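You operate a simulated robot arm through the tools that you are given. There is no shell and no other tool.

The job below is to be done with a simulated robot arm. You get a single attempt, and the scene is never put back.

Task
Run the green trainer's engine fast until the fan comes on, then back to idle and key off.
Fine: The fan must come on by itself: leave the blue switch at AUTO. Leave the other controls and parts alone.

Only the result counts: the job must be done as asked and must still hold three seconds after the hand-in. Knocking over, shifting, dropping, spilling or breaking anything else fails it.

Robot
A 6-joint arm with a two-finger parallel gripper, fixed in place. Base frame: the origin is on the floor under the middle of its stand, x ahead of it, y to its left, z up. Units: mm, degrees, N and s.
It reaches about 827 mm from its shoulder. Its first joint turns from -166.0 to 166.0 degrees. Payload 4.1 kg.
The TCP is the grasp point between the finger pads, 23 mm short of the fingertips. In the tool frame z runs along the fingers and y along their closing line. The gripper opens to 94 mm. The fingers are 38 mm wide and 10 mm thick; the gripper's body (54 by 96 mm) begins 39 mm behind the TCP.
Orientation is that of the tool frame in the base frame, as [roll, pitch, yaw] about the fixed x, y, z axes, in that order (R = Rz(yaw) Ry(pitch) Rx(roll)). With the fingers straight down and closing along the base's y, the tool's x points along the base's -x, its y along +y and its z along -z.

Tools
- The arm moves only by the tool send_rows. Its argument "targets" is a list of rows, each a list of 7 numbers: the turn, a rotation vector about the base's x, y, z in units of 60 degrees (1.0 is 60 degrees), then the shift along the base's x, y, z in units of 100 mm (1.0 is 100 mm), then the closure, from 0 (fully open) to 1 (shut). In form: [[rx, ry, rz, dx, dy, dz, fingers], ...]. A call has 1 to 20 rows; each row is the pose to reach, as a shift and turn from the pose commanded when the call began. A call with a number of a shift or a turn outside -1 to 1 is refused whole. A row lasts 0.2 s, in which the tool goes at most 50 mm and 8.6 degrees; a call with a longer step from one row to the next is refused whole, and so is a gripper value outside its range. Where a pose cannot be reached the arm comes as near as it can. A force on the tool above 40 N (or 10 N above the force at the start of the call, whichever is more), or a blocked arm, ends the call early, and 0.2 s more pass. Each finger travels about 45 mm/s and halts on what it meets, pressing with about 23 N; the grip force reading is that of the motor and also rises with nothing between the fingers. The clock runs only during rows and for 0.2 s after the last one: add rows that repeat a pose to give the fingers time. The reply holds the time, the measured pose of the TCP, the force on the tool along the base axes, the opening and the grip force, in the units named above and with some noise, with the torque about the TCP (base axes, N m) and any sound that the robot's microphone picked up, and new pictures: "views" is both (left out), scene, wrist or none.
- Cameras (640 x 400 px; columns grow to the right, rows downward): "scene" is fixed at [49.7, 496.2, 1497.3]; the picture's right is [-0.96, -0.29, 0.00], its down [-0.12, 0.38, -0.92] and it looks along [0.27, -0.88, -0.40] (base axes); focal length 326 px, centre (320, 200). "wrist" rides on the gripper at [86, 16, -75] in the tool frame; the picture's right is [-0.18, 0.98, 0.00], its down [-0.58, -0.11, -0.81] and it looks along [-0.79, -0.15, 0.59] (tool axes); focal length 243 px, centre (320, 200). There is no depth. A picture from a camera that has moved, and an enlarged one, comes with that camera's place and axes in the base frame and with its lens. The place of the scene camera against the robot may be out by one fixed shift of up to 12 mm in any direction.
- move_column(by): slides the trunk up (or, below 0, down) by that many mm; the arm rides with it, the base frame stays. It gives what a move gives, with no picture.
- close_up(camera, box): a new picture of the part [left, top, right, bottom] of that camera's present view, enlarged. No time passes.
- sign_off(): hands the job in; it is judged then, once.

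Places have to be worked out from the pictures, the camera data and where the tool is seen. Open the gripper and draw the arm clear of the work before you hand the job in, unless the task says otherwise.

The tools are called after ">>>" as name(argument=value, ...) on one line, values as JSON. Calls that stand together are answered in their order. send_rows: Moves the arm, as the interface text tells. Its arguments: {"type":"object","properties":{"targets":{"type":"array","items":{"type":"array","items":{"type":"number"}}},"views":{"type":"string","enum":["both","scene","wrist","none"]}},"required":["targets"]} The other tools are called the same way: move_column (by) moves the trunk up or down; close_up (camera, box) takes an enlarged picture of a part of a camera's view; sign_off () hands the job in.

At the start:

```text
time: 0.0
ee_pos: [360.1, -171.7, 1301.5]
tool_rot: [180.0, 0.1, -180.0]
wrist_force: [0.4, 0.7, -0.3]
torque: [0.02, 0.0, 0.02]
width: 94.2
gripper_force: 0.0
trunk travel left (down, up): [-525.0, 65.0]
```

scene: 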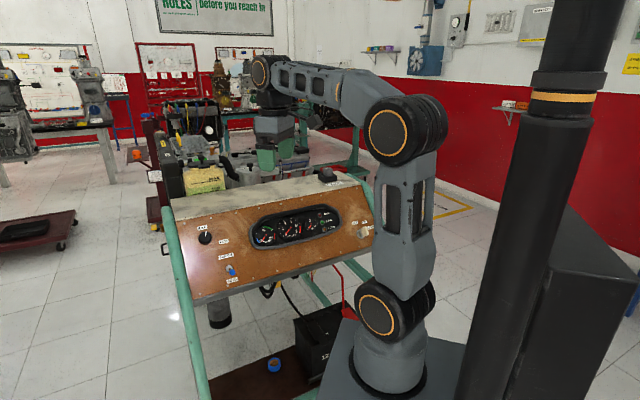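
wrist: 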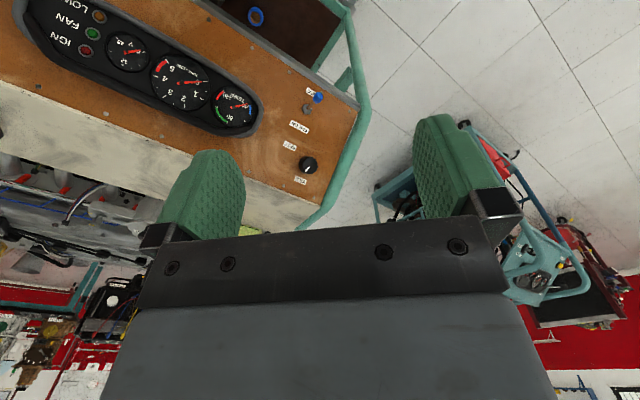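

I see the green-framed trainer with an angled panel (gauges, key/knob, blue switch) in both views. I'll take enlarged pictures of the panel to read the labels before moving.

>>> close_up(camera="scene", box=[160, 160, 390, 304])

>>> close_up(camera="wrist", box=[190, 60, 370, 200])

>>> close_up(camera="wrist", box=[0, 0, 260, 162])

```text
2.78 times, centred on (275, 232) of scene
camera zoom: at [49.7, 496.2, 1497.3], right [-0.96, -0.29, 0.0], down [-0.12, 0.38, -0.92], along [0.27, -0.88, -0.4], focal length 906 px, centre (445, 111)
```

zoom: 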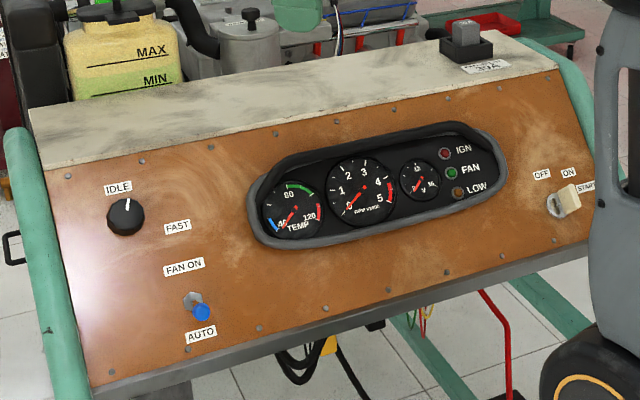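

```text
2.86 times, centred on (280, 130) of wrist
camera zoom: at [276.1, -154.8, 1377.9], right [0.18, 0.98, 0.0], down [0.58, -0.11, 0.81], along [0.79, -0.15, -0.59], focal length 693 px, centre (434, 400)
```

zoom: 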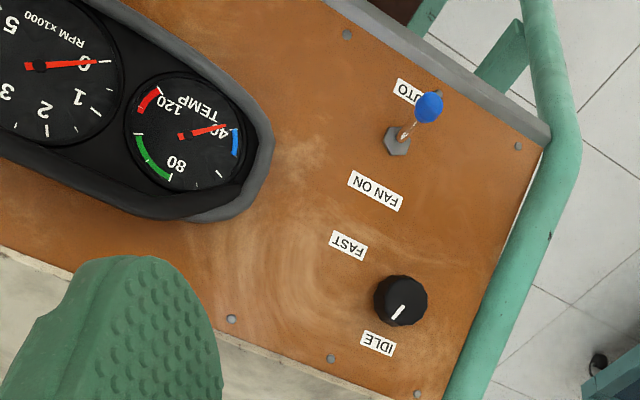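

```text
2.46 times, centred on (130, 81) of wrist
camera zoom: at [276.1, -154.8, 1377.9], right [0.18, 0.98, 0.0], down [0.58, -0.11, 0.81], along [0.79, -0.15, -0.59], focal length 597 px, centre (788, 493)
```

zoom: 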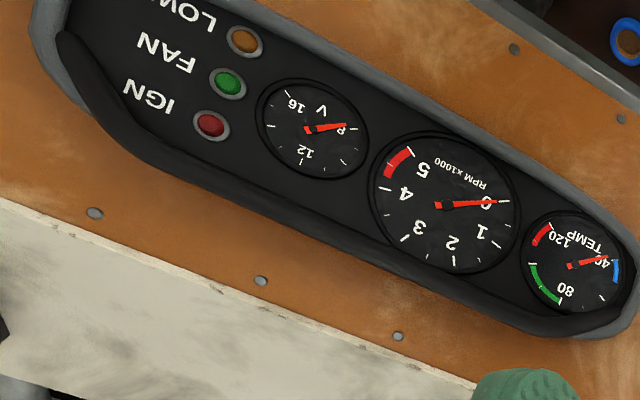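

The engine is off (rpm 0), the throttle knob is at IDLE and the key at OFF/ON/START is on the far right in the scene view. I'll look closer at the key, the box on top, and the knob.

>>> close_up(camera="scene", box=[340, 210, 385, 238])

>>> close_up(camera="scene", box=[300, 155, 364, 195])

>>> close_up(camera="scene", box=[180, 215, 260, 290])

>>> close_up(camera="scene", box=[240, 290, 400, 390])

```text
14.22 times, centred on (362, 224) of scene
camera zoom: at [49.7, 496.2, 1497.3], right [-0.96, -0.29, 0.0], down [-0.12, 0.38, -0.92], along [0.27, -0.88, -0.4], focal length 4636 px, centre (-284, -141)
```

zoom: 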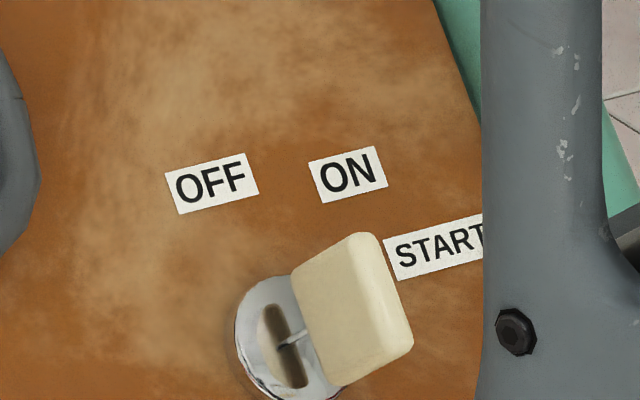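

```text
10.00 times, centred on (332, 175) of scene
camera zoom: at [49.7, 496.2, 1497.3], right [-0.96, -0.29, 0.0], down [-0.12, 0.38, -0.92], along [0.27, -0.88, -0.4], focal length 3260 px, centre (200, 450)
```

zoom: 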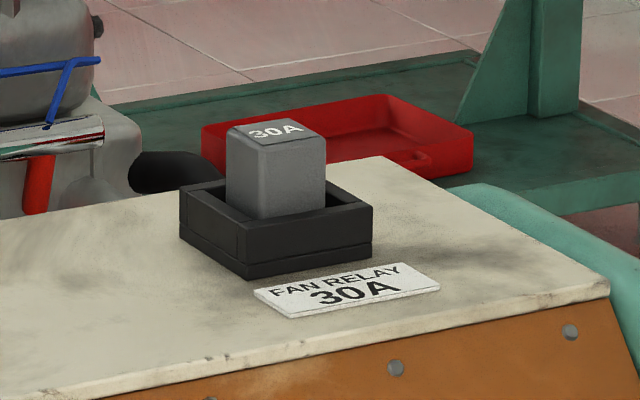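

```text
5.33 times, centred on (220, 252) of scene
camera zoom: at [49.7, 496.2, 1497.3], right [-0.96, -0.29, 0.0], down [-0.12, 0.38, -0.92], along [0.27, -0.88, -0.4], focal length 1738 px, centre (853, -80)
```

zoom: 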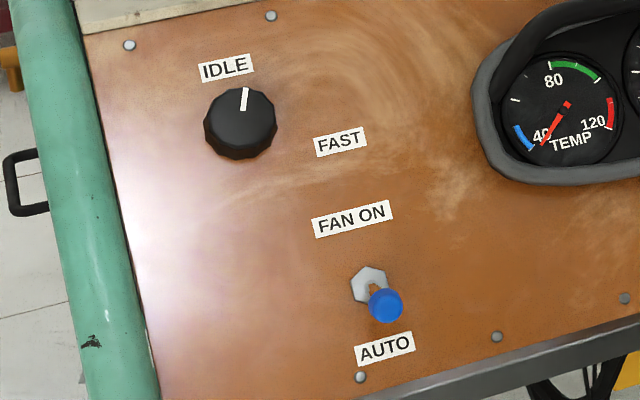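

```text
4.00 times, centred on (320, 340) of scene
camera zoom: at [49.7, 496.2, 1497.3], right [-0.96, -0.29, 0.0], down [-0.12, 0.38, -0.92], along [0.27, -0.88, -0.4], focal length 1304 px, centre (320, -360)
```

zoom: 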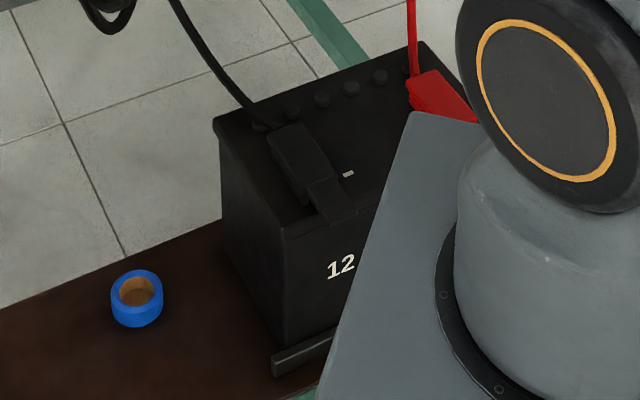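

The panel appears to face the robot at about 45° (normal roughly [-0.57, 0.56, 0.60]), with the throttle knob near (658,-255,983) and the key near (207,-600,890). I'll swing the gripper around so the wrist camera faces the panel square-on and get a better view of the key.

>>> send_rows(targets=[[0, 0, -0.12, -0.16, -0.16, -0.1, 0], [0, 0, -0.24, -0.33, -0.33, -0.25, 0], [0, 0, -0.36, -0.5, -0.5, -0.4, 0], [0, 0, -0.48, -0.66, -0.66, -0.55, 0], [0, 0, -0.6, -0.83, -0.83, -0.7, 0], [0, 0, -0.733, -1, -1, -0.85, 0]], views="both")

```text
time: 1.4
ee_pos: [261.8, -268.8, 1216.9]
tool_rot: [-180.0, -0.1, 135.9]
wrist_force: [-0.1, 0.2, 0.7]
torque: [0.0, 0.01, 0.02]
width: 94.1
gripper_force: 0.1
trunk travel left (down, up): [-525.0, 65.0]
camera wrist: at [212.8, -197.9, 1292.9], right [0.82, 0.58, 0.0], down [0.34, -0.48, 0.81], along [0.47, -0.66, -0.59], focal length 243 px, centre (320, 200)
```

scene: 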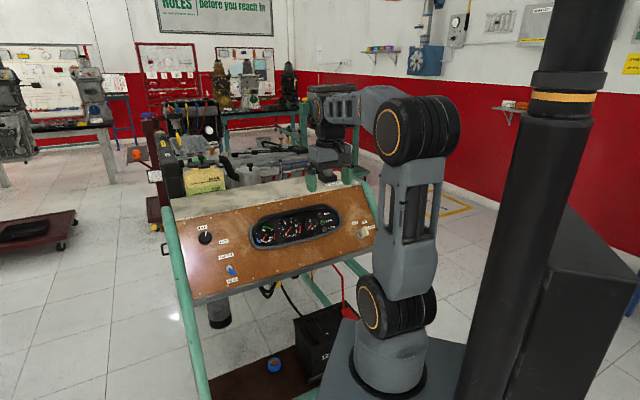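
wrist: 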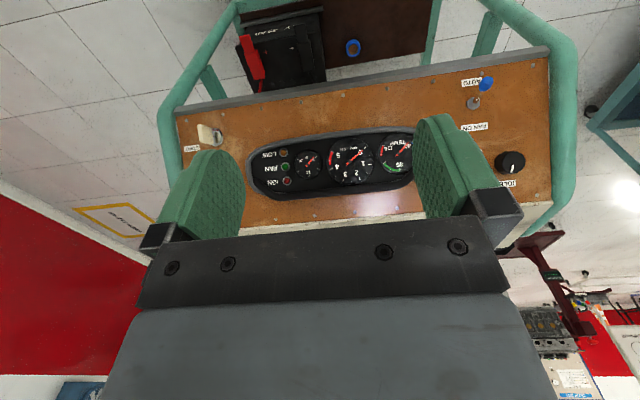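

Now the wrist view shows the whole panel nearly frontally. I'll enlarge the key, the knob and the gauge regions for exact shape and position.

>>> close_up(camera="wrist", box=[165, 100, 245, 165])

>>> close_up(camera="wrist", box=[440, 60, 560, 200])

>>> close_up(camera="wrist", box=[150, 30, 410, 230])

```text
6.15 times, centred on (205, 132) of wrist
camera zoom: at [212.8, -197.9, 1292.9], right [0.82, 0.58, 0.0], down [0.34, -0.48, 0.81], along [0.47, -0.66, -0.59], focal length 1493 px, centre (1028, 615)
```

zoom: 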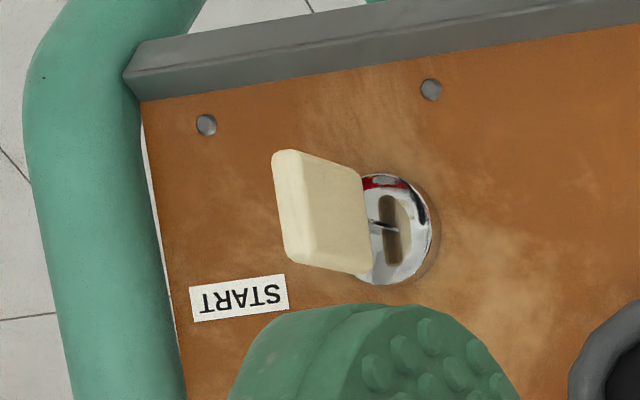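

```text
2.86 times, centred on (500, 130) of wrist
camera zoom: at [212.8, -197.9, 1292.9], right [0.82, 0.58, 0.0], down [0.34, -0.48, 0.81], along [0.47, -0.66, -0.59], focal length 693 px, centre (-194, 400)
```

zoom: 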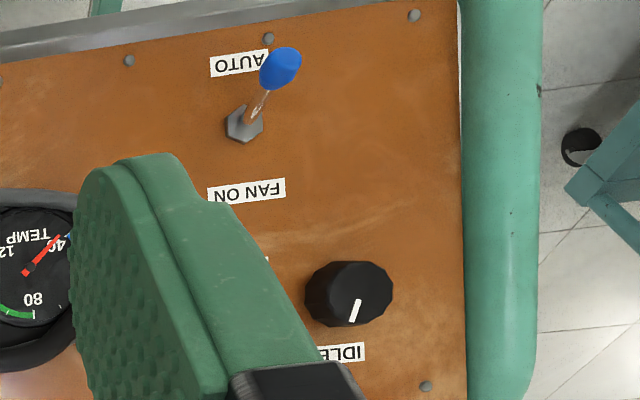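

```text
2.00 times, centred on (280, 130) of wrist
camera zoom: at [212.8, -197.9, 1292.9], right [0.82, 0.58, 0.0], down [0.34, -0.48, 0.81], along [0.47, -0.66, -0.59], focal length 485 px, centre (400, 340)
```

zoom: 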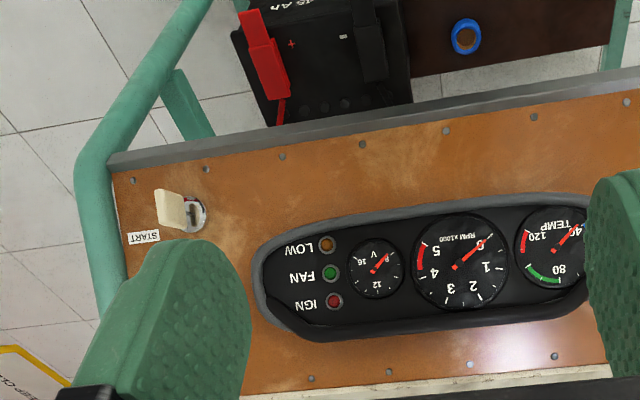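

The panel plane works out at normal ≈ [-0.527, 0.527, 0.667]. The key sits at about (234,-590,888), with its head standing 25–63 mm off the panel at OFF (straight up-slope); ON is ~45° clockwise and START ~77°. I move toward a stand-off in front of the key.

>>> send_rows(targets=[[0, 0, -0.008, -0.1, -0.33, -0.2, 0], [0, 0, -0.017, -0.2, -0.66, -0.4, 0], [0, 0, -0.017, -0.3, -1, -0.6, 0]], views="none")

```text
time: 2.2
ee_pos: [232.0, -369.1, 1156.1]
tool_rot: [179.9, 0.0, 135.0]
wrist_force: [0.3, 0.6, 0.7]
torque: [0.02, -0.01, -0.01]
width: 94.0
gripper_force: 0.1
trunk travel left (down, up): [-525.0, 65.0]
```

The yaw is now 135°, matching the panel. Next I tilt the tool 48° about the panel's horizontal so the fingers point straight into the panel, while moving on toward the key.

>>> send_rows(targets=[[-0.09, -0.09, 0, -0.06, -0.16, -0.16, 0], [-0.18, -0.18, 0, -0.12, -0.32, -0.32, 0], [-0.27, -0.27, 0, -0.18, -0.48, -0.48, 0], [-0.36, -0.36, 0, -0.24, -0.64, -0.64, 0], [-0.46, -0.46, 0, -0.3, -0.8, -0.8, 0], [-0.568, -0.568, 0, -0.36, -0.95, -0.95, 0]], views="both")

```text
refused: row 6 steps farther than a row can; nothing moved
```

One step was just over 8.6°, so I respace the rows evenly.

>>> send_rows(targets=[[-0.095, -0.095, 0, -0.06, -0.16, -0.16, 0], [-0.19, -0.19, 0, -0.12, -0.32, -0.32, 0], [-0.285, -0.285, 0, -0.18, -0.48, -0.48, 0], [-0.38, -0.38, 0, -0.24, -0.64, -0.64, 0], [-0.475, -0.475, 0, -0.3, -0.8, -0.8, 0], [-0.568, -0.568, 0, -0.36, -0.95, -0.95, 0]], views="both")

```text
time: 3.6
ee_pos: [193.6, -464.4, 1061.6]
tool_rot: [-179.9, 48.2, 135.0]
wrist_force: [0.3, 0.3, -0.2]
torque: [0.02, -0.01, 0.04]
width: 94.0
gripper_force: 0.1
trunk travel left (down, up): [-525.0, 65.0]
camera wrist: at [126.4, -373.9, 1048.6], right [0.78, 0.61, 0.14], down [-0.23, 0.07, 0.97], along [0.58, -0.79, 0.2], focal length 243 px, centre (320, 200)
```

scene: 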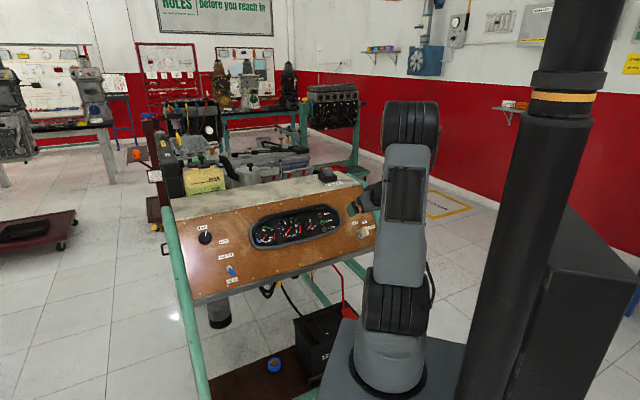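
wrist: 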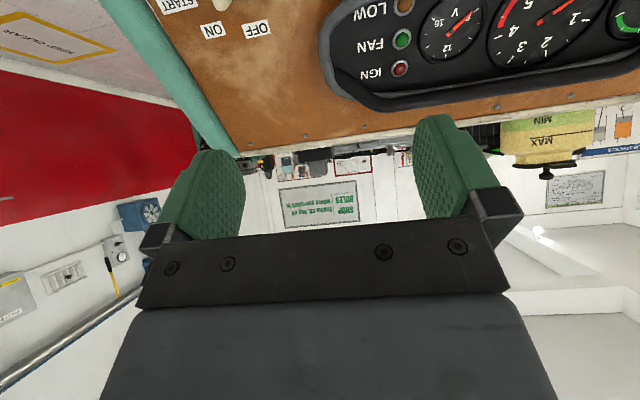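

The tool is now square to the panel. I move onto the key's axis at a stand-off of about 130 mm and half-close the fingers to narrow the profile.

>>> send_rows(targets=[[0, 0, 0, -0.1, -0.19, -0.29, 0.2], [0, 0, 0, -0.2, -0.38, -0.58, 0.4], [0, 0, 0, -0.288, -0.558, -0.865, 0.5], [0, 0, 0, -0.288, -0.558, -0.865, 0.5]], views="both")

```text
time: 4.6
ee_pos: [163.9, -522.4, 977.8]
tool_rot: [179.9, 48.1, 135.0]
wrist_force: [-0.6, -0.6, -0.6]
torque: [0.03, -0.01, 0.0]
width: 47.0
gripper_force: 0.1
trunk travel left (down, up): [-525.0, 65.0]
camera wrist: at [97.1, -431.6, 963.5], right [0.78, 0.61, 0.14], down [-0.23, 0.07, 0.97], along [0.58, -0.79, 0.2], focal length 243 px, centre (320, 200)
```

scene: 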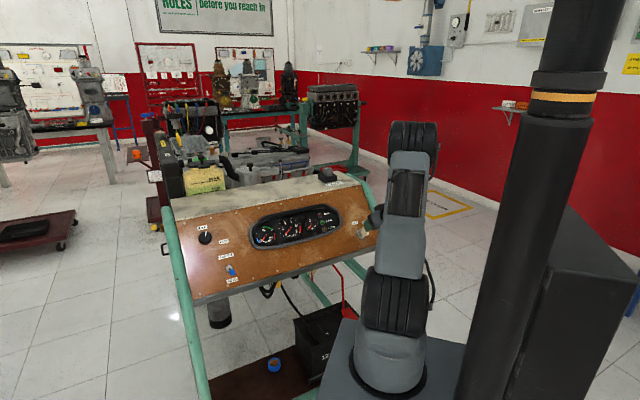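
wrist: 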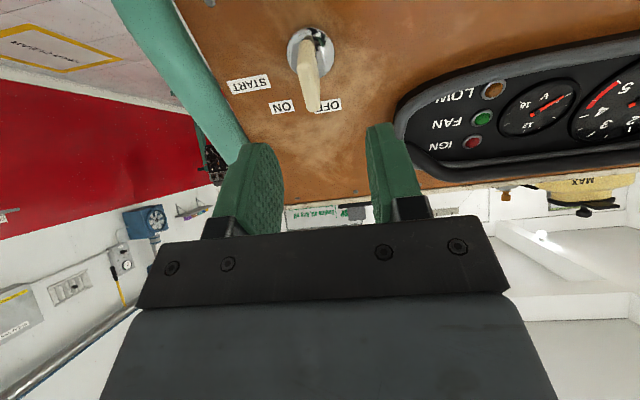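

The key is nearly centred between the fingers in the wrist view. I enlarge it to check alignment and thickness.

>>> close_up(camera="wrist", box=[220, 15, 380, 125])

>>> close_up(camera="scene", box=[235, 195, 385, 265])

```text
3.64 times, centred on (300, 70) of wrist
camera zoom: at [97.1, -431.6, 963.5], right [0.78, 0.61, 0.14], down [-0.23, 0.07, 0.97], along [0.58, -0.79, 0.2], focal length 882 px, centre (393, 673)
```

zoom: 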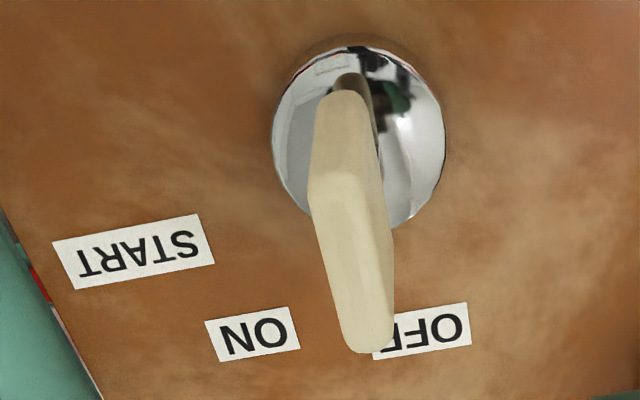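

```text
4.27 times, centred on (310, 230) of scene
camera zoom: at [49.7, 496.2, 1497.3], right [-0.96, -0.29, 0.0], down [-0.12, 0.38, -0.92], along [0.27, -0.88, -0.4], focal length 1391 px, centre (363, 72)
```

zoom: 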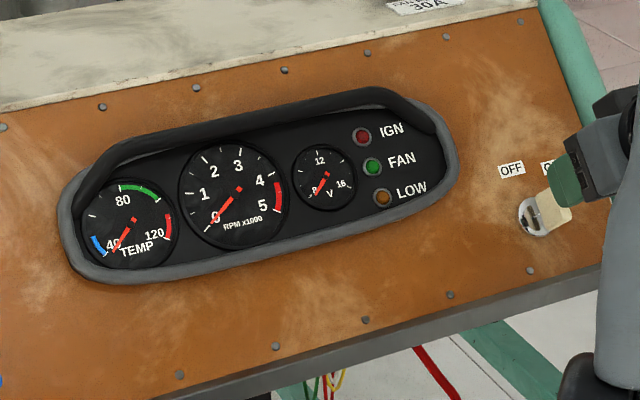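

The key's axis appears about 5–6 mm to the panel's right and ~7 mm down-slope of the tool axis. I correct that and come closer (≈95 mm off the panel) for a second look.

>>> send_rows(targets=[[0, 0, 0, 0.06, -0.1, -0.15, 0.5], [0, 0, 0, 0.123, -0.201, -0.299, 0.5], [0, 0, 0, 0.123, -0.201, -0.299, 0.5]], views="wrist")

>>> close_up(camera="wrist", box=[220, 0, 380, 100])

```text
time: 5.4
ee_pos: [176.5, -541.9, 946.9]
tool_rot: [180.0, 48.2, 134.9]
wrist_force: [1.0, 0.1, -0.2]
torque: [-0.01, -0.02, -0.03]
width: 47.1
gripper_force: 0.0
trunk travel left (down, up): [-525.0, 65.0]
camera wrist: at [110.4, -451.0, 933.3], right [0.78, 0.61, 0.14], down [-0.23, 0.07, 0.97], along [0.58, -0.79, 0.2], focal length 243 px, centre (320, 200)
```

wrist: 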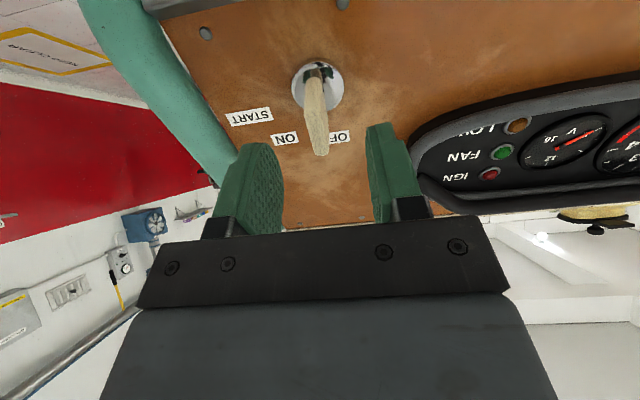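

```text
4.00 times, centred on (300, 50) of wrist
camera zoom: at [110.4, -451.0, 933.3], right [0.78, 0.61, 0.14], down [-0.23, 0.07, 0.97], along [0.58, -0.79, 0.2], focal length 970 px, centre (400, 800)
```

zoom: 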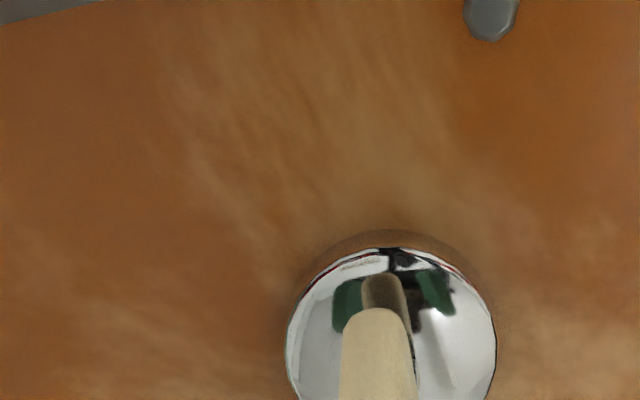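

The tool axis (image column 320) now runs through the key. One more enlarged look at the head before straddling it.

>>> close_up(camera="wrist", box=[260, 50, 380, 170])

```text
3.33 times, centred on (320, 110) of wrist
camera zoom: at [110.4, -451.0, 933.3], right [0.78, 0.61, 0.14], down [-0.23, 0.07, 0.97], along [0.58, -0.79, 0.2], focal length 809 px, centre (320, 500)
```

zoom: 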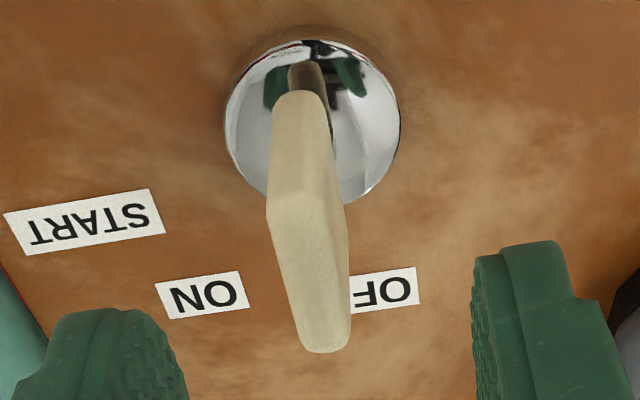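

The key axis is confirmed within ~1.5 mm and its head ends about 57 mm off the panel, so the fingers clear it here. I do a dry run of the 80° clockwise twist in the air to make sure the wrist can reach it.

>>> send_rows(targets=[[0.07, -0.07, -0.089, 0, 0, 0, 0.5], [0.14, -0.14, -0.178, 0, 0, 0, 0.5], [0.21, -0.21, -0.267, 0, 0, 0, 0.5], [0.28, -0.28, -0.356, 0, 0, 0, 0.5], [0.35, -0.35, -0.445, 0, 0, 0, 0.5], [0.42, -0.42, -0.534, 0, 0, 0, 0.5], [0.49, -0.49, -0.623, 0, 0, 0, 0.5], [0.56, -0.56, -0.712, 0, 0, 0, 0.5], [0.63, -0.63, -0.801, 0, 0, 0, 0.5], [0.7, -0.7, -0.89, 0, 0, 0, 0.5]], views="both")

```text
time: 7.6
ee_pos: [179.4, -540.9, 945.0]
tool_rot: [132.5, 7.5, 51.6]
wrist_force: [0.0, 0.0, 0.0]
torque: [0.0, -0.03, 0.01]
width: 47.3
gripper_force: 0.0
trunk travel left (down, up): [-525.0, 65.0]
camera wrist: at [203.6, -440.9, 997.4], right [0.47, -0.48, 0.74], down [-0.84, 0.01, 0.54], along [-0.26, -0.88, -0.4], focal length 243 px, centre (320, 200)
```

scene: 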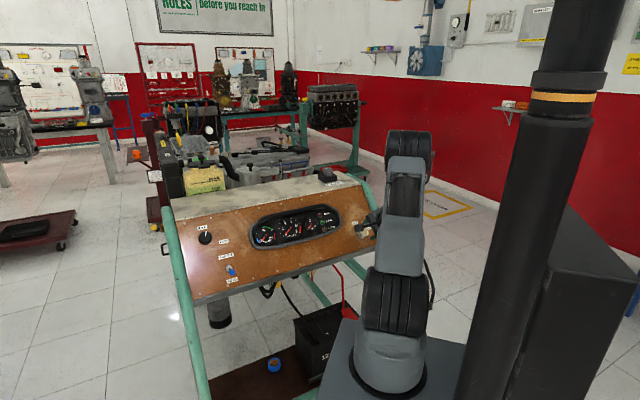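
wrist: 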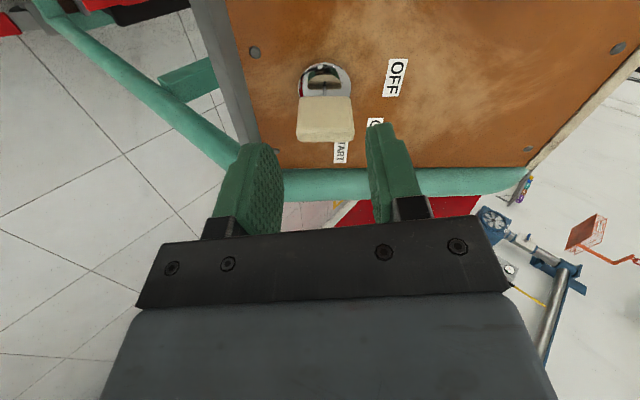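

The twist is reachable. Comparing both views, the key axis is 1.7 mm to the right and 4.2 mm up-slope of the tool axis; I untwist and apply that correction.

>>> send_rows(targets=[[-0.07, 0.07, 0.089, 0.001, -0.003, 0.003, 0.5], [-0.14, 0.14, 0.178, 0.002, -0.006, 0.006, 0.5], [-0.21, 0.21, 0.267, 0.003, -0.009, 0.009, 0.5], [-0.28, 0.28, 0.356, 0.004, -0.012, 0.012, 0.5], [-0.35, 0.35, 0.445, 0.005, -0.016, 0.015, 0.5], [-0.42, 0.42, 0.534, 0.006, -0.02, 0.018, 0.5], [-0.49, 0.49, 0.623, 0.007, -0.023, 0.022, 0.5], [-0.56, 0.56, 0.712, 0.008, -0.026, 0.025, 0.5], [-0.63, 0.63, 0.801, 0.008, -0.029, 0.028, 0.5], [-0.7, 0.7, 0.89, 0.008, -0.032, 0.031, 0.5], [-0.7, 0.7, 0.89, 0.008, -0.032, 0.031, 0.5]], views="wrist")

>>> close_up(camera="wrist", box=[260, 50, 380, 170])

```text
time: 10.0
ee_pos: [179.2, -544.6, 948.5]
tool_rot: [-179.8, 48.2, 135.2]
wrist_force: [-0.7, -0.1, -0.7]
torque: [0.02, 0.01, 0.03]
width: 47.0
gripper_force: 0.0
trunk travel left (down, up): [-525.0, 65.0]
camera wrist: at [112.2, -453.7, 935.5], right [0.78, 0.61, 0.14], down [-0.23, 0.07, 0.97], along [0.58, -0.79, 0.2], focal length 243 px, centre (320, 200)
```

wrist: 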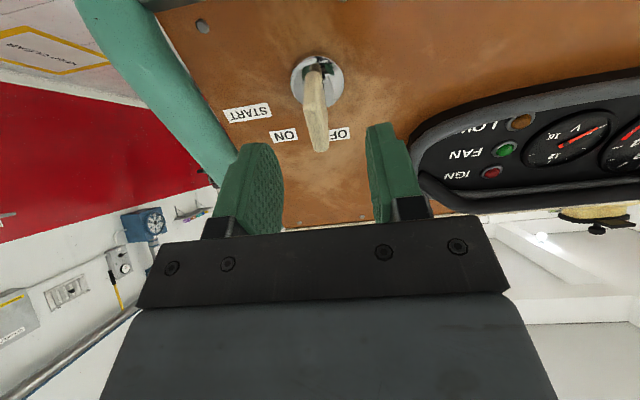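

```text
3.33 times, centred on (320, 110) of wrist
camera zoom: at [112.2, -453.7, 935.5], right [0.78, 0.61, 0.14], down [-0.23, 0.07, 0.97], along [0.58, -0.79, 0.2], focal length 809 px, centre (320, 500)
```

zoom: 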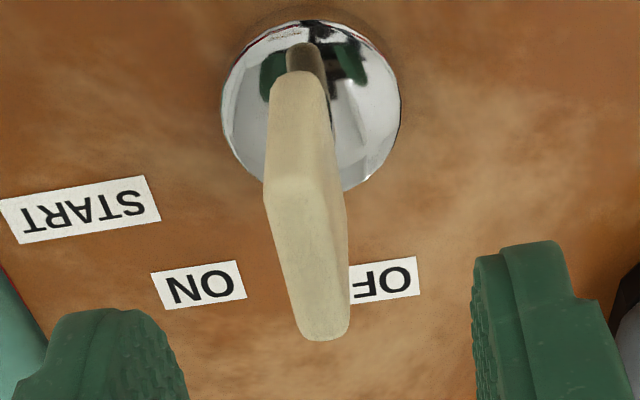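

Now I descend about 52 mm along the panel normal so the open fingers straddle the key head.

>>> send_rows(targets=[[0, 0, 0, 0.066, -0.071, -0.087, 0.5], [0, 0, 0, 0.133, -0.142, -0.174, 0.5], [0, 0, 0, 0.2, -0.212, -0.26, 0.5], [0, 0, 0, 0.266, -0.283, -0.347, 0.5], [0, 0, 0, 0.266, -0.283, -0.347, 0.5]], views="both")

>>> close_up(camera="scene", box=[330, 190, 400, 250])

```text
time: 11.2
ee_pos: [206.5, -573.6, 913.8]
tool_rot: [180.0, 48.2, 135.0]
wrist_force: [0.0, 0.9, 0.0]
torque: [-0.01, -0.01, -0.01]
width: 47.2
gripper_force: 0.0
trunk travel left (down, up): [-525.0, 65.0]
camera wrist: at [139.7, -481.9, 900.2], right [0.78, 0.61, 0.14], down [-0.23, 0.07, 0.97], along [0.58, -0.79, 0.2], focal length 243 px, centre (320, 200)
```

scene: 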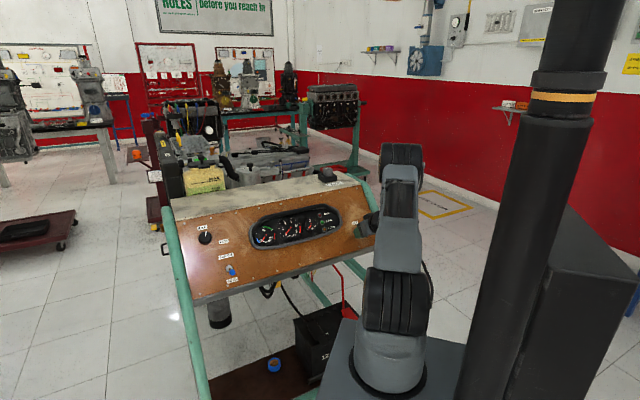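
wrist: 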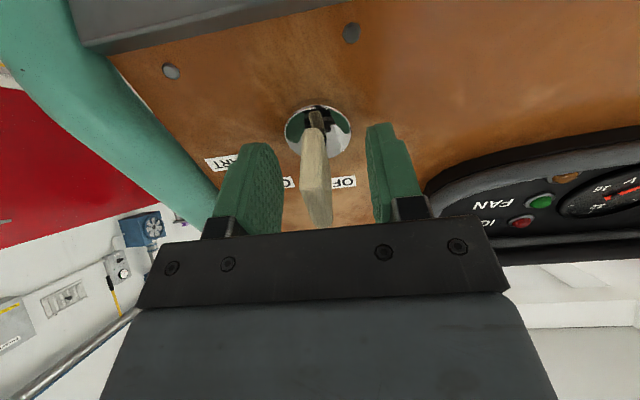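

```text
6.67 times, centred on (365, 220) of scene
camera zoom: at [49.7, 496.2, 1497.3], right [-0.96, -0.29, 0.0], down [-0.12, 0.38, -0.92], along [0.27, -0.88, -0.4], focal length 2173 px, centre (20, 67)
```

zoom: 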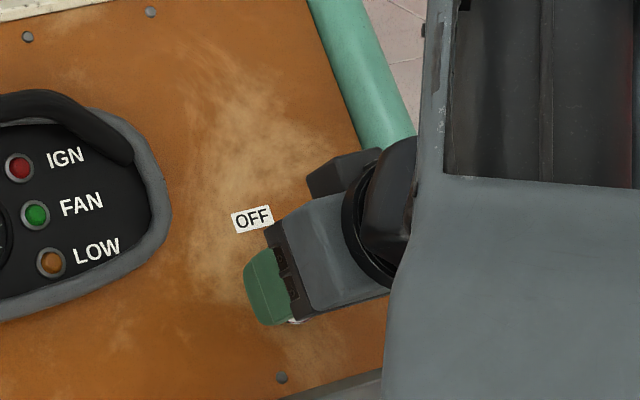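

The key head sits between the fingers with clearance on both sides. I close the gripper on it.

>>> send_rows(targets=[[0, 0, 0, 0, 0, 0, 0.7], [0, 0, 0, 0, 0, 0, 0.85], [0, 0, 0, 0, 0, 0, 1], [0, 0, 0, 0, 0, 0, 1], [0, 0, 0, 0, 0, 0, 1]], views="wrist")

```text
time: 12.4
ee_pos: [206.5, -573.4, 912.4]
tool_rot: [-180.0, 48.2, 135.0]
wrist_force: [-2.8, -2.9, 0.2]
torque: [0.08, -0.12, 0.14]
width: 9.9
gripper_force: 45.0
trunk travel left (down, up): [-525.0, 65.0]
camera wrist: at [139.1, -482.3, 900.3], right [0.78, 0.61, 0.14], down [-0.23, 0.07, 0.97], along [0.58, -0.79, 0.2], focal length 243 px, centre (320, 200)
```

wrist: 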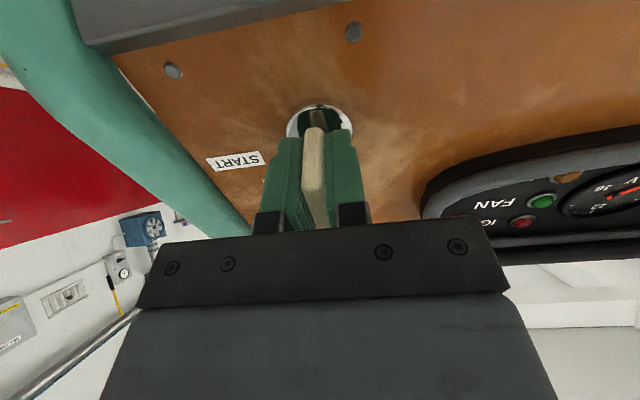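

The key is held (9.9 mm, about 4 N sideways only). I turn it 45° clockwise about the panel normal toward ON.

>>> send_rows(targets=[[0.066, -0.066, -0.083, -0.003, -0.003, 0, 1], [0.132, -0.132, -0.167, -0.005, -0.005, 0, 1], [0.198, -0.198, -0.25, -0.005, -0.005, 0, 1], [0.264, -0.264, -0.333, -0.005, -0.005, 0, 1], [0.329, -0.329, -0.417, -0.005, -0.005, 0, 1], [0.395, -0.395, -0.5, -0.005, -0.005, 0, 1], [0.395, -0.395, -0.5, -0.005, -0.005, 0, 1]], views="both")

>>> close_up(camera="scene", box=[235, 195, 385, 265])

```text
time: 14.0
ee_pos: [206.3, -574.4, 912.6]
tool_rot: [141.8, 31.7, 78.7]
wrist_force: [-1.0, -2.1, -3.7]
torque: [-1.04, 0.28, -1.0]
width: 9.9
gripper_force: 44.6
trunk travel left (down, up): [-525.0, 65.0]
camera wrist: at [195.6, -460.2, 927.6], right [0.79, 0.01, 0.62], down [-0.61, -0.08, 0.79], along [0.05, -1.0, -0.06], focal length 243 px, centre (320, 200)
```

scene: 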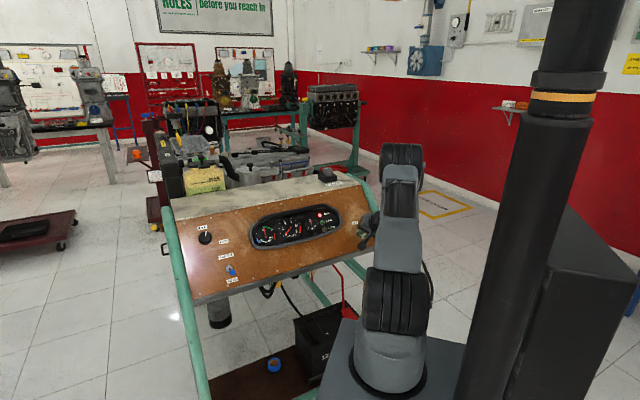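
wrist: 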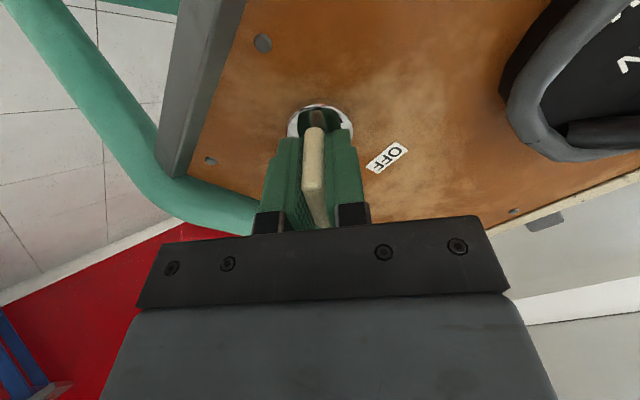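

```text
4.27 times, centred on (310, 230) of scene
camera zoom: at [49.7, 496.2, 1497.3], right [-0.96, -0.29, 0.0], down [-0.12, 0.38, -0.92], along [0.27, -0.88, -0.4], focal length 1391 px, centre (363, 72)
```

zoom: 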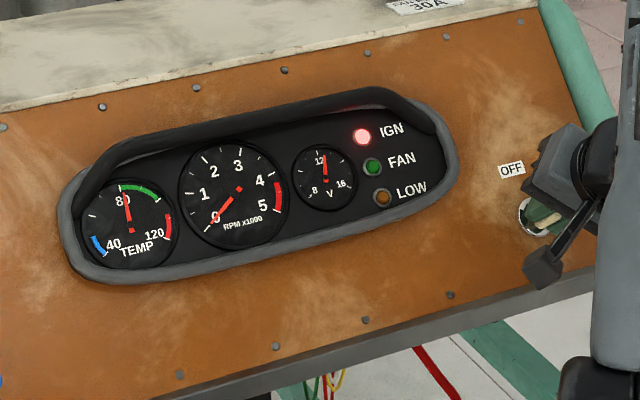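

IGN lamp is lit, 12 V and coolant about 80 °C: the key is at ON. Now I turn a further 33° to START and hold about a second while checking rpm.

>>> send_rows(targets=[[0.073, -0.073, -0.092, 0, 0, 0, 1], [0.145, -0.145, -0.184, 0, 0, 0, 1], [0.218, -0.218, -0.275, 0, 0, 0, 1], [0.29, -0.29, -0.367, 0, 0, 0, 1], [0.29, -0.29, -0.367, 0, 0, 0, 1], [0.29, -0.29, -0.367, 0, 0, 0, 1], [0.29, -0.29, -0.367, 0, 0, 0, 1]], views="scene")

>>> close_up(camera="scene", box=[235, 195, 385, 265])

```text
time: 15.6
ee_pos: [205.6, -574.7, 913.7]
tool_rot: [132.6, 8.9, 53.1]
wrist_force: [-11.1, -2.3, -11.6]
torque: [0.01, 0.51, 2.05]
width: 11.5
gripper_force: 44.8
trunk travel left (down, up): [-525.0, 65.0]
```

scene: 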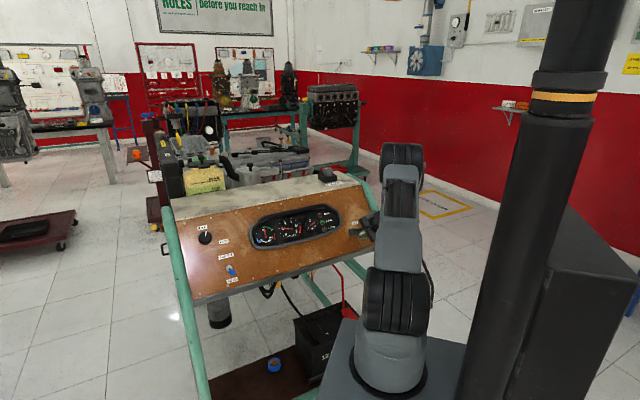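

```text
4.27 times, centred on (310, 230) of scene
camera zoom: at [49.7, 496.2, 1497.3], right [-0.96, -0.29, 0.0], down [-0.12, 0.38, -0.92], along [0.27, -0.88, -0.4], focal length 1391 px, centre (363, 72)
```

zoom: 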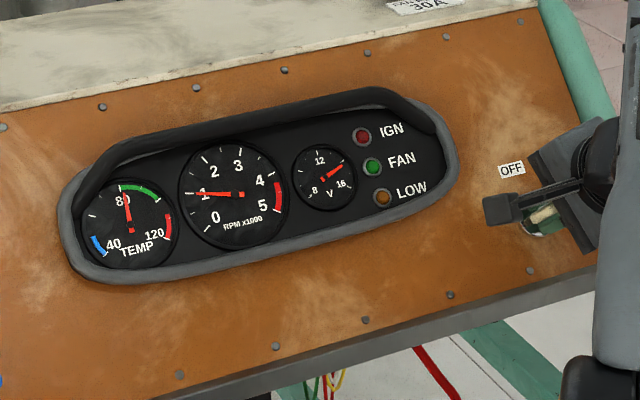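

The engine fired: about 1000 rpm, 14 V and the IGN lamp out. I turn the key back 33° to ON.

>>> send_rows(targets=[[-0.073, 0.073, 0.092, 0, 0, 0, 1], [-0.145, 0.145, 0.184, 0, 0, 0, 1], [-0.218, 0.218, 0.275, 0, 0, 0, 1], [-0.29, 0.29, 0.367, 0, 0, 0, 1], [-0.29, 0.29, 0.367, 0, 0, 0, 1]], views="both")

>>> close_up(camera="scene", box=[235, 195, 385, 265])

```text
time: 16.8
ee_pos: [205.4, -572.9, 913.5]
tool_rot: [141.8, 31.8, 78.9]
wrist_force: [-7.6, 7.9, -17.8]
torque: [-0.85, 0.1, -0.68]
width: 9.8
gripper_force: 44.7
trunk travel left (down, up): [-525.0, 65.0]
camera wrist: at [195.4, -459.9, 927.4], right [0.79, 0.01, 0.61], down [-0.61, -0.08, 0.79], along [0.06, -1.0, -0.06], focal length 243 px, centre (320, 200)
```

scene: 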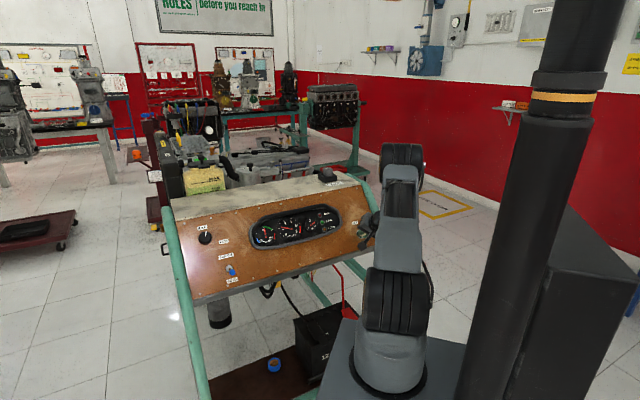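
wrist: 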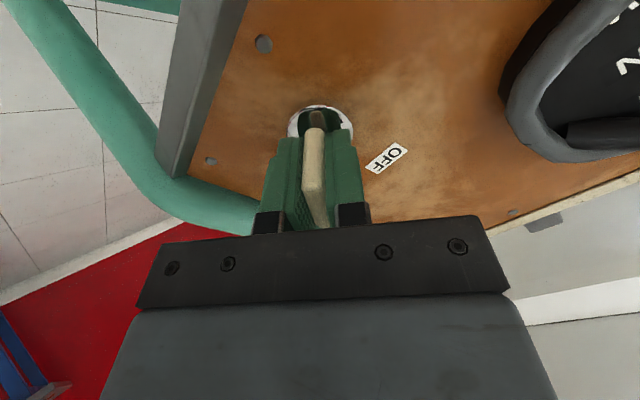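

```text
4.27 times, centred on (310, 230) of scene
camera zoom: at [49.7, 496.2, 1497.3], right [-0.96, -0.29, 0.0], down [-0.12, 0.38, -0.92], along [0.27, -0.88, -0.4], focal length 1391 px, centre (363, 72)
```

zoom: 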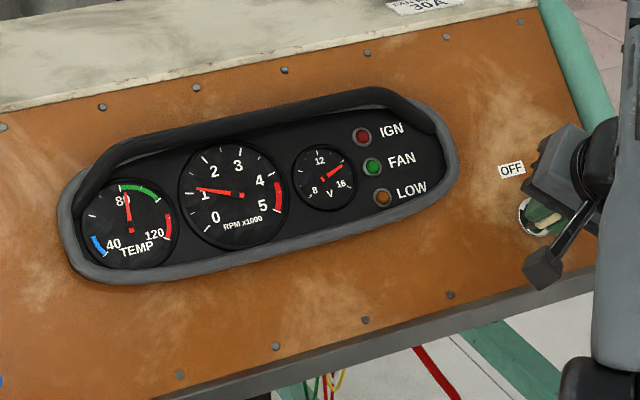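

Engine runs at ~1.1k rpm with the key at ON. I open the fingers and back straight off along the panel normal.

>>> send_rows(targets=[[0, 0, 0, 0, 0, 0, 0.8], [0, 0, 0, 0, 0, 0, 0.6], [0, 0, 0, 0, 0, 0, 0.5], [0, 0, 0, 0, 0, 0, 0.5], [0, 0, 0, -0.1, 0.1, 0.127, 0.5], [0, 0, 0, -0.2, 0.2, 0.253, 0.5], [0, 0, 0, -0.32, 0.32, 0.405, 0.5], [0, 0, 0, -0.5, 0.5, 0.63, 0.5]], views="both")

>>> close_up(camera="scene", box=[235, 195, 385, 265])

```text
time: 18.6
ee_pos: [155.2, -524.0, 975.7]
tool_rot: [141.7, 31.8, 78.7]
wrist_force: [-1.2, 0.9, -0.1]
torque: [0.03, -0.02, 0.01]
width: 46.7
gripper_force: 0.1
trunk travel left (down, up): [-525.0, 65.0]
camera wrist: at [145.3, -409.5, 991.0], right [0.79, 0.01, 0.61], down [-0.61, -0.08, 0.79], along [0.06, -1.0, -0.05], focal length 243 px, centre (320, 200)
```

scene: 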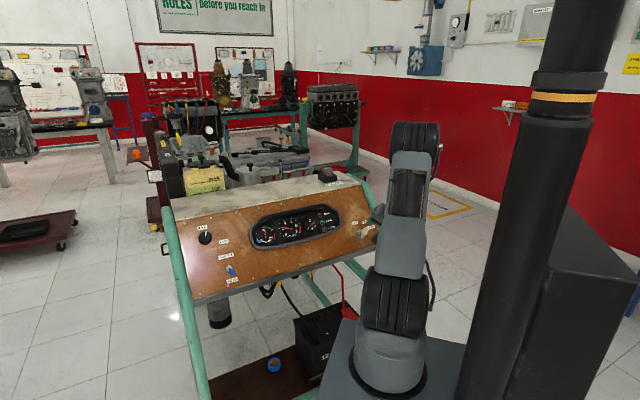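
wrist: 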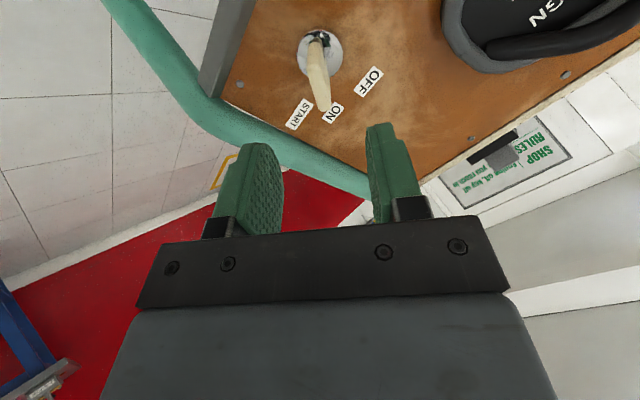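

```text
4.27 times, centred on (310, 230) of scene
camera zoom: at [49.7, 496.2, 1497.3], right [-0.96, -0.29, 0.0], down [-0.12, 0.38, -0.92], along [0.27, -0.88, -0.4], focal length 1391 px, centre (363, 72)
```

zoom: 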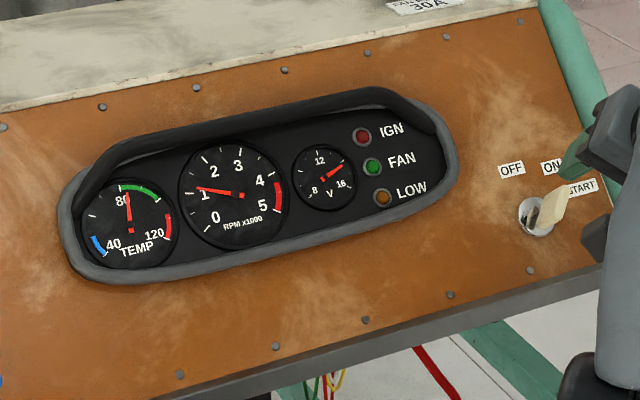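

Key rests at ON and the engine keeps running. I now travel along the panel (keeping ~130 mm clear of it) toward the throttle knob, untwisting the wrist on the way.

>>> send_rows(targets=[[-0.066, 0.066, 0.083, 0.15, 0.11, 0.04, 0.5], [-0.132, 0.132, 0.167, 0.3, 0.22, 0.07, 0.5], [-0.198, 0.198, 0.25, 0.45, 0.33, 0.1, 0.5], [-0.264, 0.264, 0.333, 0.6, 0.44, 0.13, 0.5], [-0.329, 0.329, 0.417, 0.75, 0.55, 0.15, 0.5], [-0.395, 0.395, 0.5, 0.9, 0.66, 0.17, 0.5]], views="none")

>>> send_rows(targets=[[0, 0, 0, 0.3, 0.22, 0.057, 0.5], [0, 0, 0, 0.6, 0.44, 0.113, 0.5], [0, 0, 0, 0.9, 0.66, 0.17, 0.5]], views="both")

```text
time: 20.0
ee_pos: [246.3, -458.5, 993.3]
tool_rot: [-179.8, 48.1, 135.2]
wrist_force: [0.1, -0.2, 0.2]
torque: [-0.01, 0.01, -0.01]
width: 46.8
gripper_force: 0.2
trunk travel left (down, up): [-525.0, 65.0]
```

```text
time: 20.8
ee_pos: [336.4, -389.6, 1010.7]
tool_rot: [180.0, 48.2, 135.0]
wrist_force: [-0.5, -1.2, 0.1]
torque: [0.03, 0.02, -0.01]
width: 47.1
gripper_force: 0.1
trunk travel left (down, up): [-525.0, 65.0]
camera wrist: at [269.1, -298.6, 997.2], right [0.78, 0.61, 0.14], down [-0.23, 0.07, 0.97], along [0.58, -0.79, 0.2], focal length 243 px, centre (320, 200)
```

scene: 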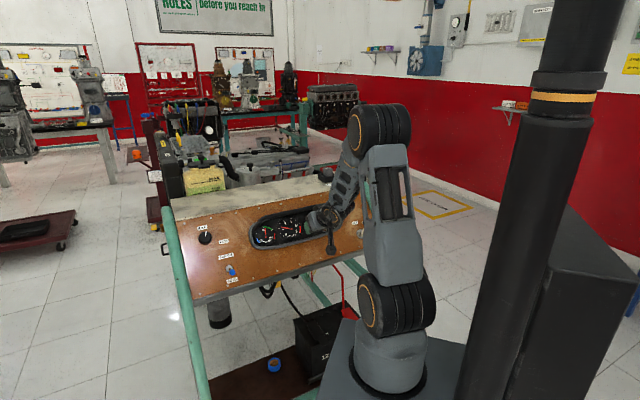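
wrist: 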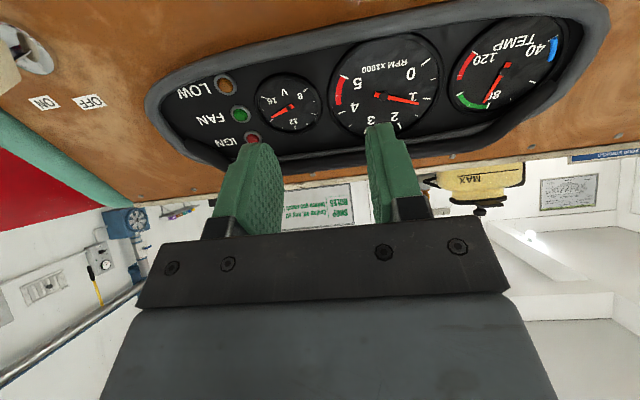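

The gauges are plainly readable (about 1100 rpm, ~83 °C). I continue toward the knob in three more strides.

>>> send_rows(targets=[[0, 0, 0, 0.3, 0.22, 0.055, 0.5], [0, 0, 0, 0.6, 0.44, 0.11, 0.5], [0, 0, 0, 0.89, 0.657, 0.164, 0.5]], views="none")

>>> send_rows(targets=[[0, 0, 0, 0.3, 0.22, 0.055, 0.5], [0, 0, 0, 0.6, 0.44, 0.11, 0.5], [0, 0, 0, 0.89, 0.657, 0.164, 0.5]], views="none")

>>> send_rows(targets=[[0, 0, 0, 0.3, 0.22, 0.055, 0.5], [0, 0, 0, 0.6, 0.44, 0.11, 0.5], [0, 0, 0, 0.89, 0.657, 0.164, 0.5], [0, 0, 0, 0.89, 0.657, 0.164, 0.5]], views="both")

```text
time: 21.6
ee_pos: [392.5, -344.4, 1018.1]
tool_rot: [177.4, 45.5, 134.7]
wrist_force: [0.3, -0.3, -0.4]
torque: [0.02, 0.04, -0.03]
width: 46.8
gripper_force: 0.0
out of reach, approached as far as the arm can: row 2, 3
trunk travel left (down, up): [-525.0, 65.0]
```

```text
time: 22.4
ee_pos: [413.9, -345.5, 1024.7]
tool_rot: [177.2, 45.2, 134.8]
wrist_force: [-0.4, -0.4, 0.1]
torque: [0.03, 0.03, 0.01]
width: 46.7
gripper_force: 0.0
out of reach, approached as far as the arm can: row 1, 2, 3
trunk travel left (down, up): [-525.0, 65.0]
```

```text
time: 23.4
ee_pos: [470.6, -299.5, 1027.9]
tool_rot: [176.3, 41.7, 135.5]
wrist_force: [-0.2, 0.9, 0.5]
torque: [-0.03, -0.02, 0.01]
width: 47.2
gripper_force: 0.1
out of reach, approached as far as the arm can: row 1, 2, 3
trunk travel left (down, up): [-525.0, 65.0]
camera wrist: at [397.5, -212.2, 1028.8], right [0.76, 0.63, 0.17], down [-0.18, -0.05, 0.98], along [0.63, -0.77, 0.08], focal length 243 px, centre (320, 200)
```

scene: 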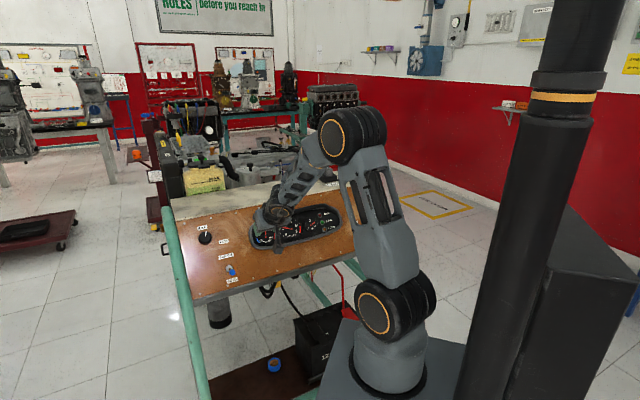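
wrist: 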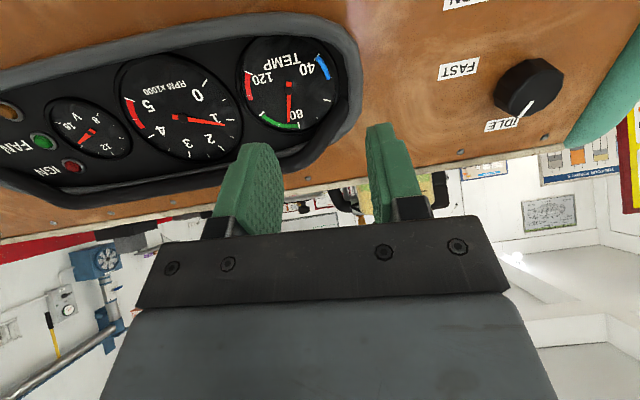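

The arm reported it can't fold enough to follow this path (pose fell short and tilted slightly). I'll check where a zero-shift command leaves it before repositioning the trunk.

>>> send_rows(targets=[[0, 0, 0, 0, 0, 0, 0.5], [0, 0, 0, 0, 0, 0, 0.5]], views="none")

```text
time: 24.0
ee_pos: [469.2, -301.1, 1029.6]
tool_rot: [176.2, 41.7, 135.4]
wrist_force: [0.0, 1.2, 0.8]
torque: [0.01, -0.01, 0.01]
width: 47.0
gripper_force: 0.0
trunk travel left (down, up): [-525.0, 65.0]
```

The commanded pose follows the reached one, so I can recover from here. I raise the tool 100 mm and restore the panel-square orientation, which should unfold the elbow (then I'll lower the trunk).

>>> send_rows(targets=[[0, 0, 0, 0, 0, 0.33, 0.5], [0, 0, 0, 0, 0, 0.66, 0.5], [-0.054, -0.022, -0.026, 0, 0, 1, 0.5], [-0.1076, -0.0449, -0.0512, 0, 0, 1, 0.5], [-0.1076, -0.0449, -0.0512, 0, 0, 1, 0.5]], views="scene")

```text
time: 25.2
ee_pos: [503.3, -278.8, 1142.2]
tool_rot: [-178.7, 51.7, 134.8]
wrist_force: [-0.8, 0.5, -0.2]
torque: [0.02, -0.03, 0.0]
width: 46.9
gripper_force: 0.1
trunk travel left (down, up): [-525.0, 65.0]
```

scene: 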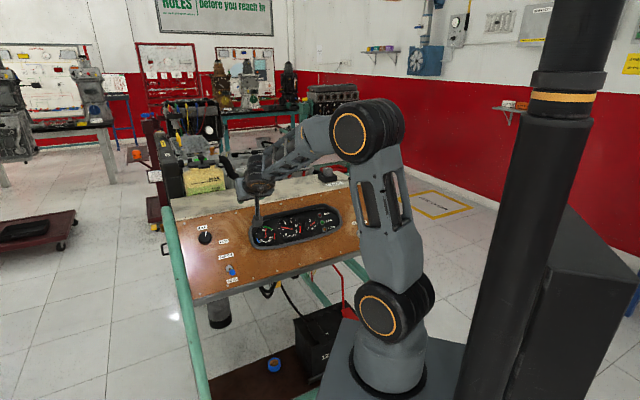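

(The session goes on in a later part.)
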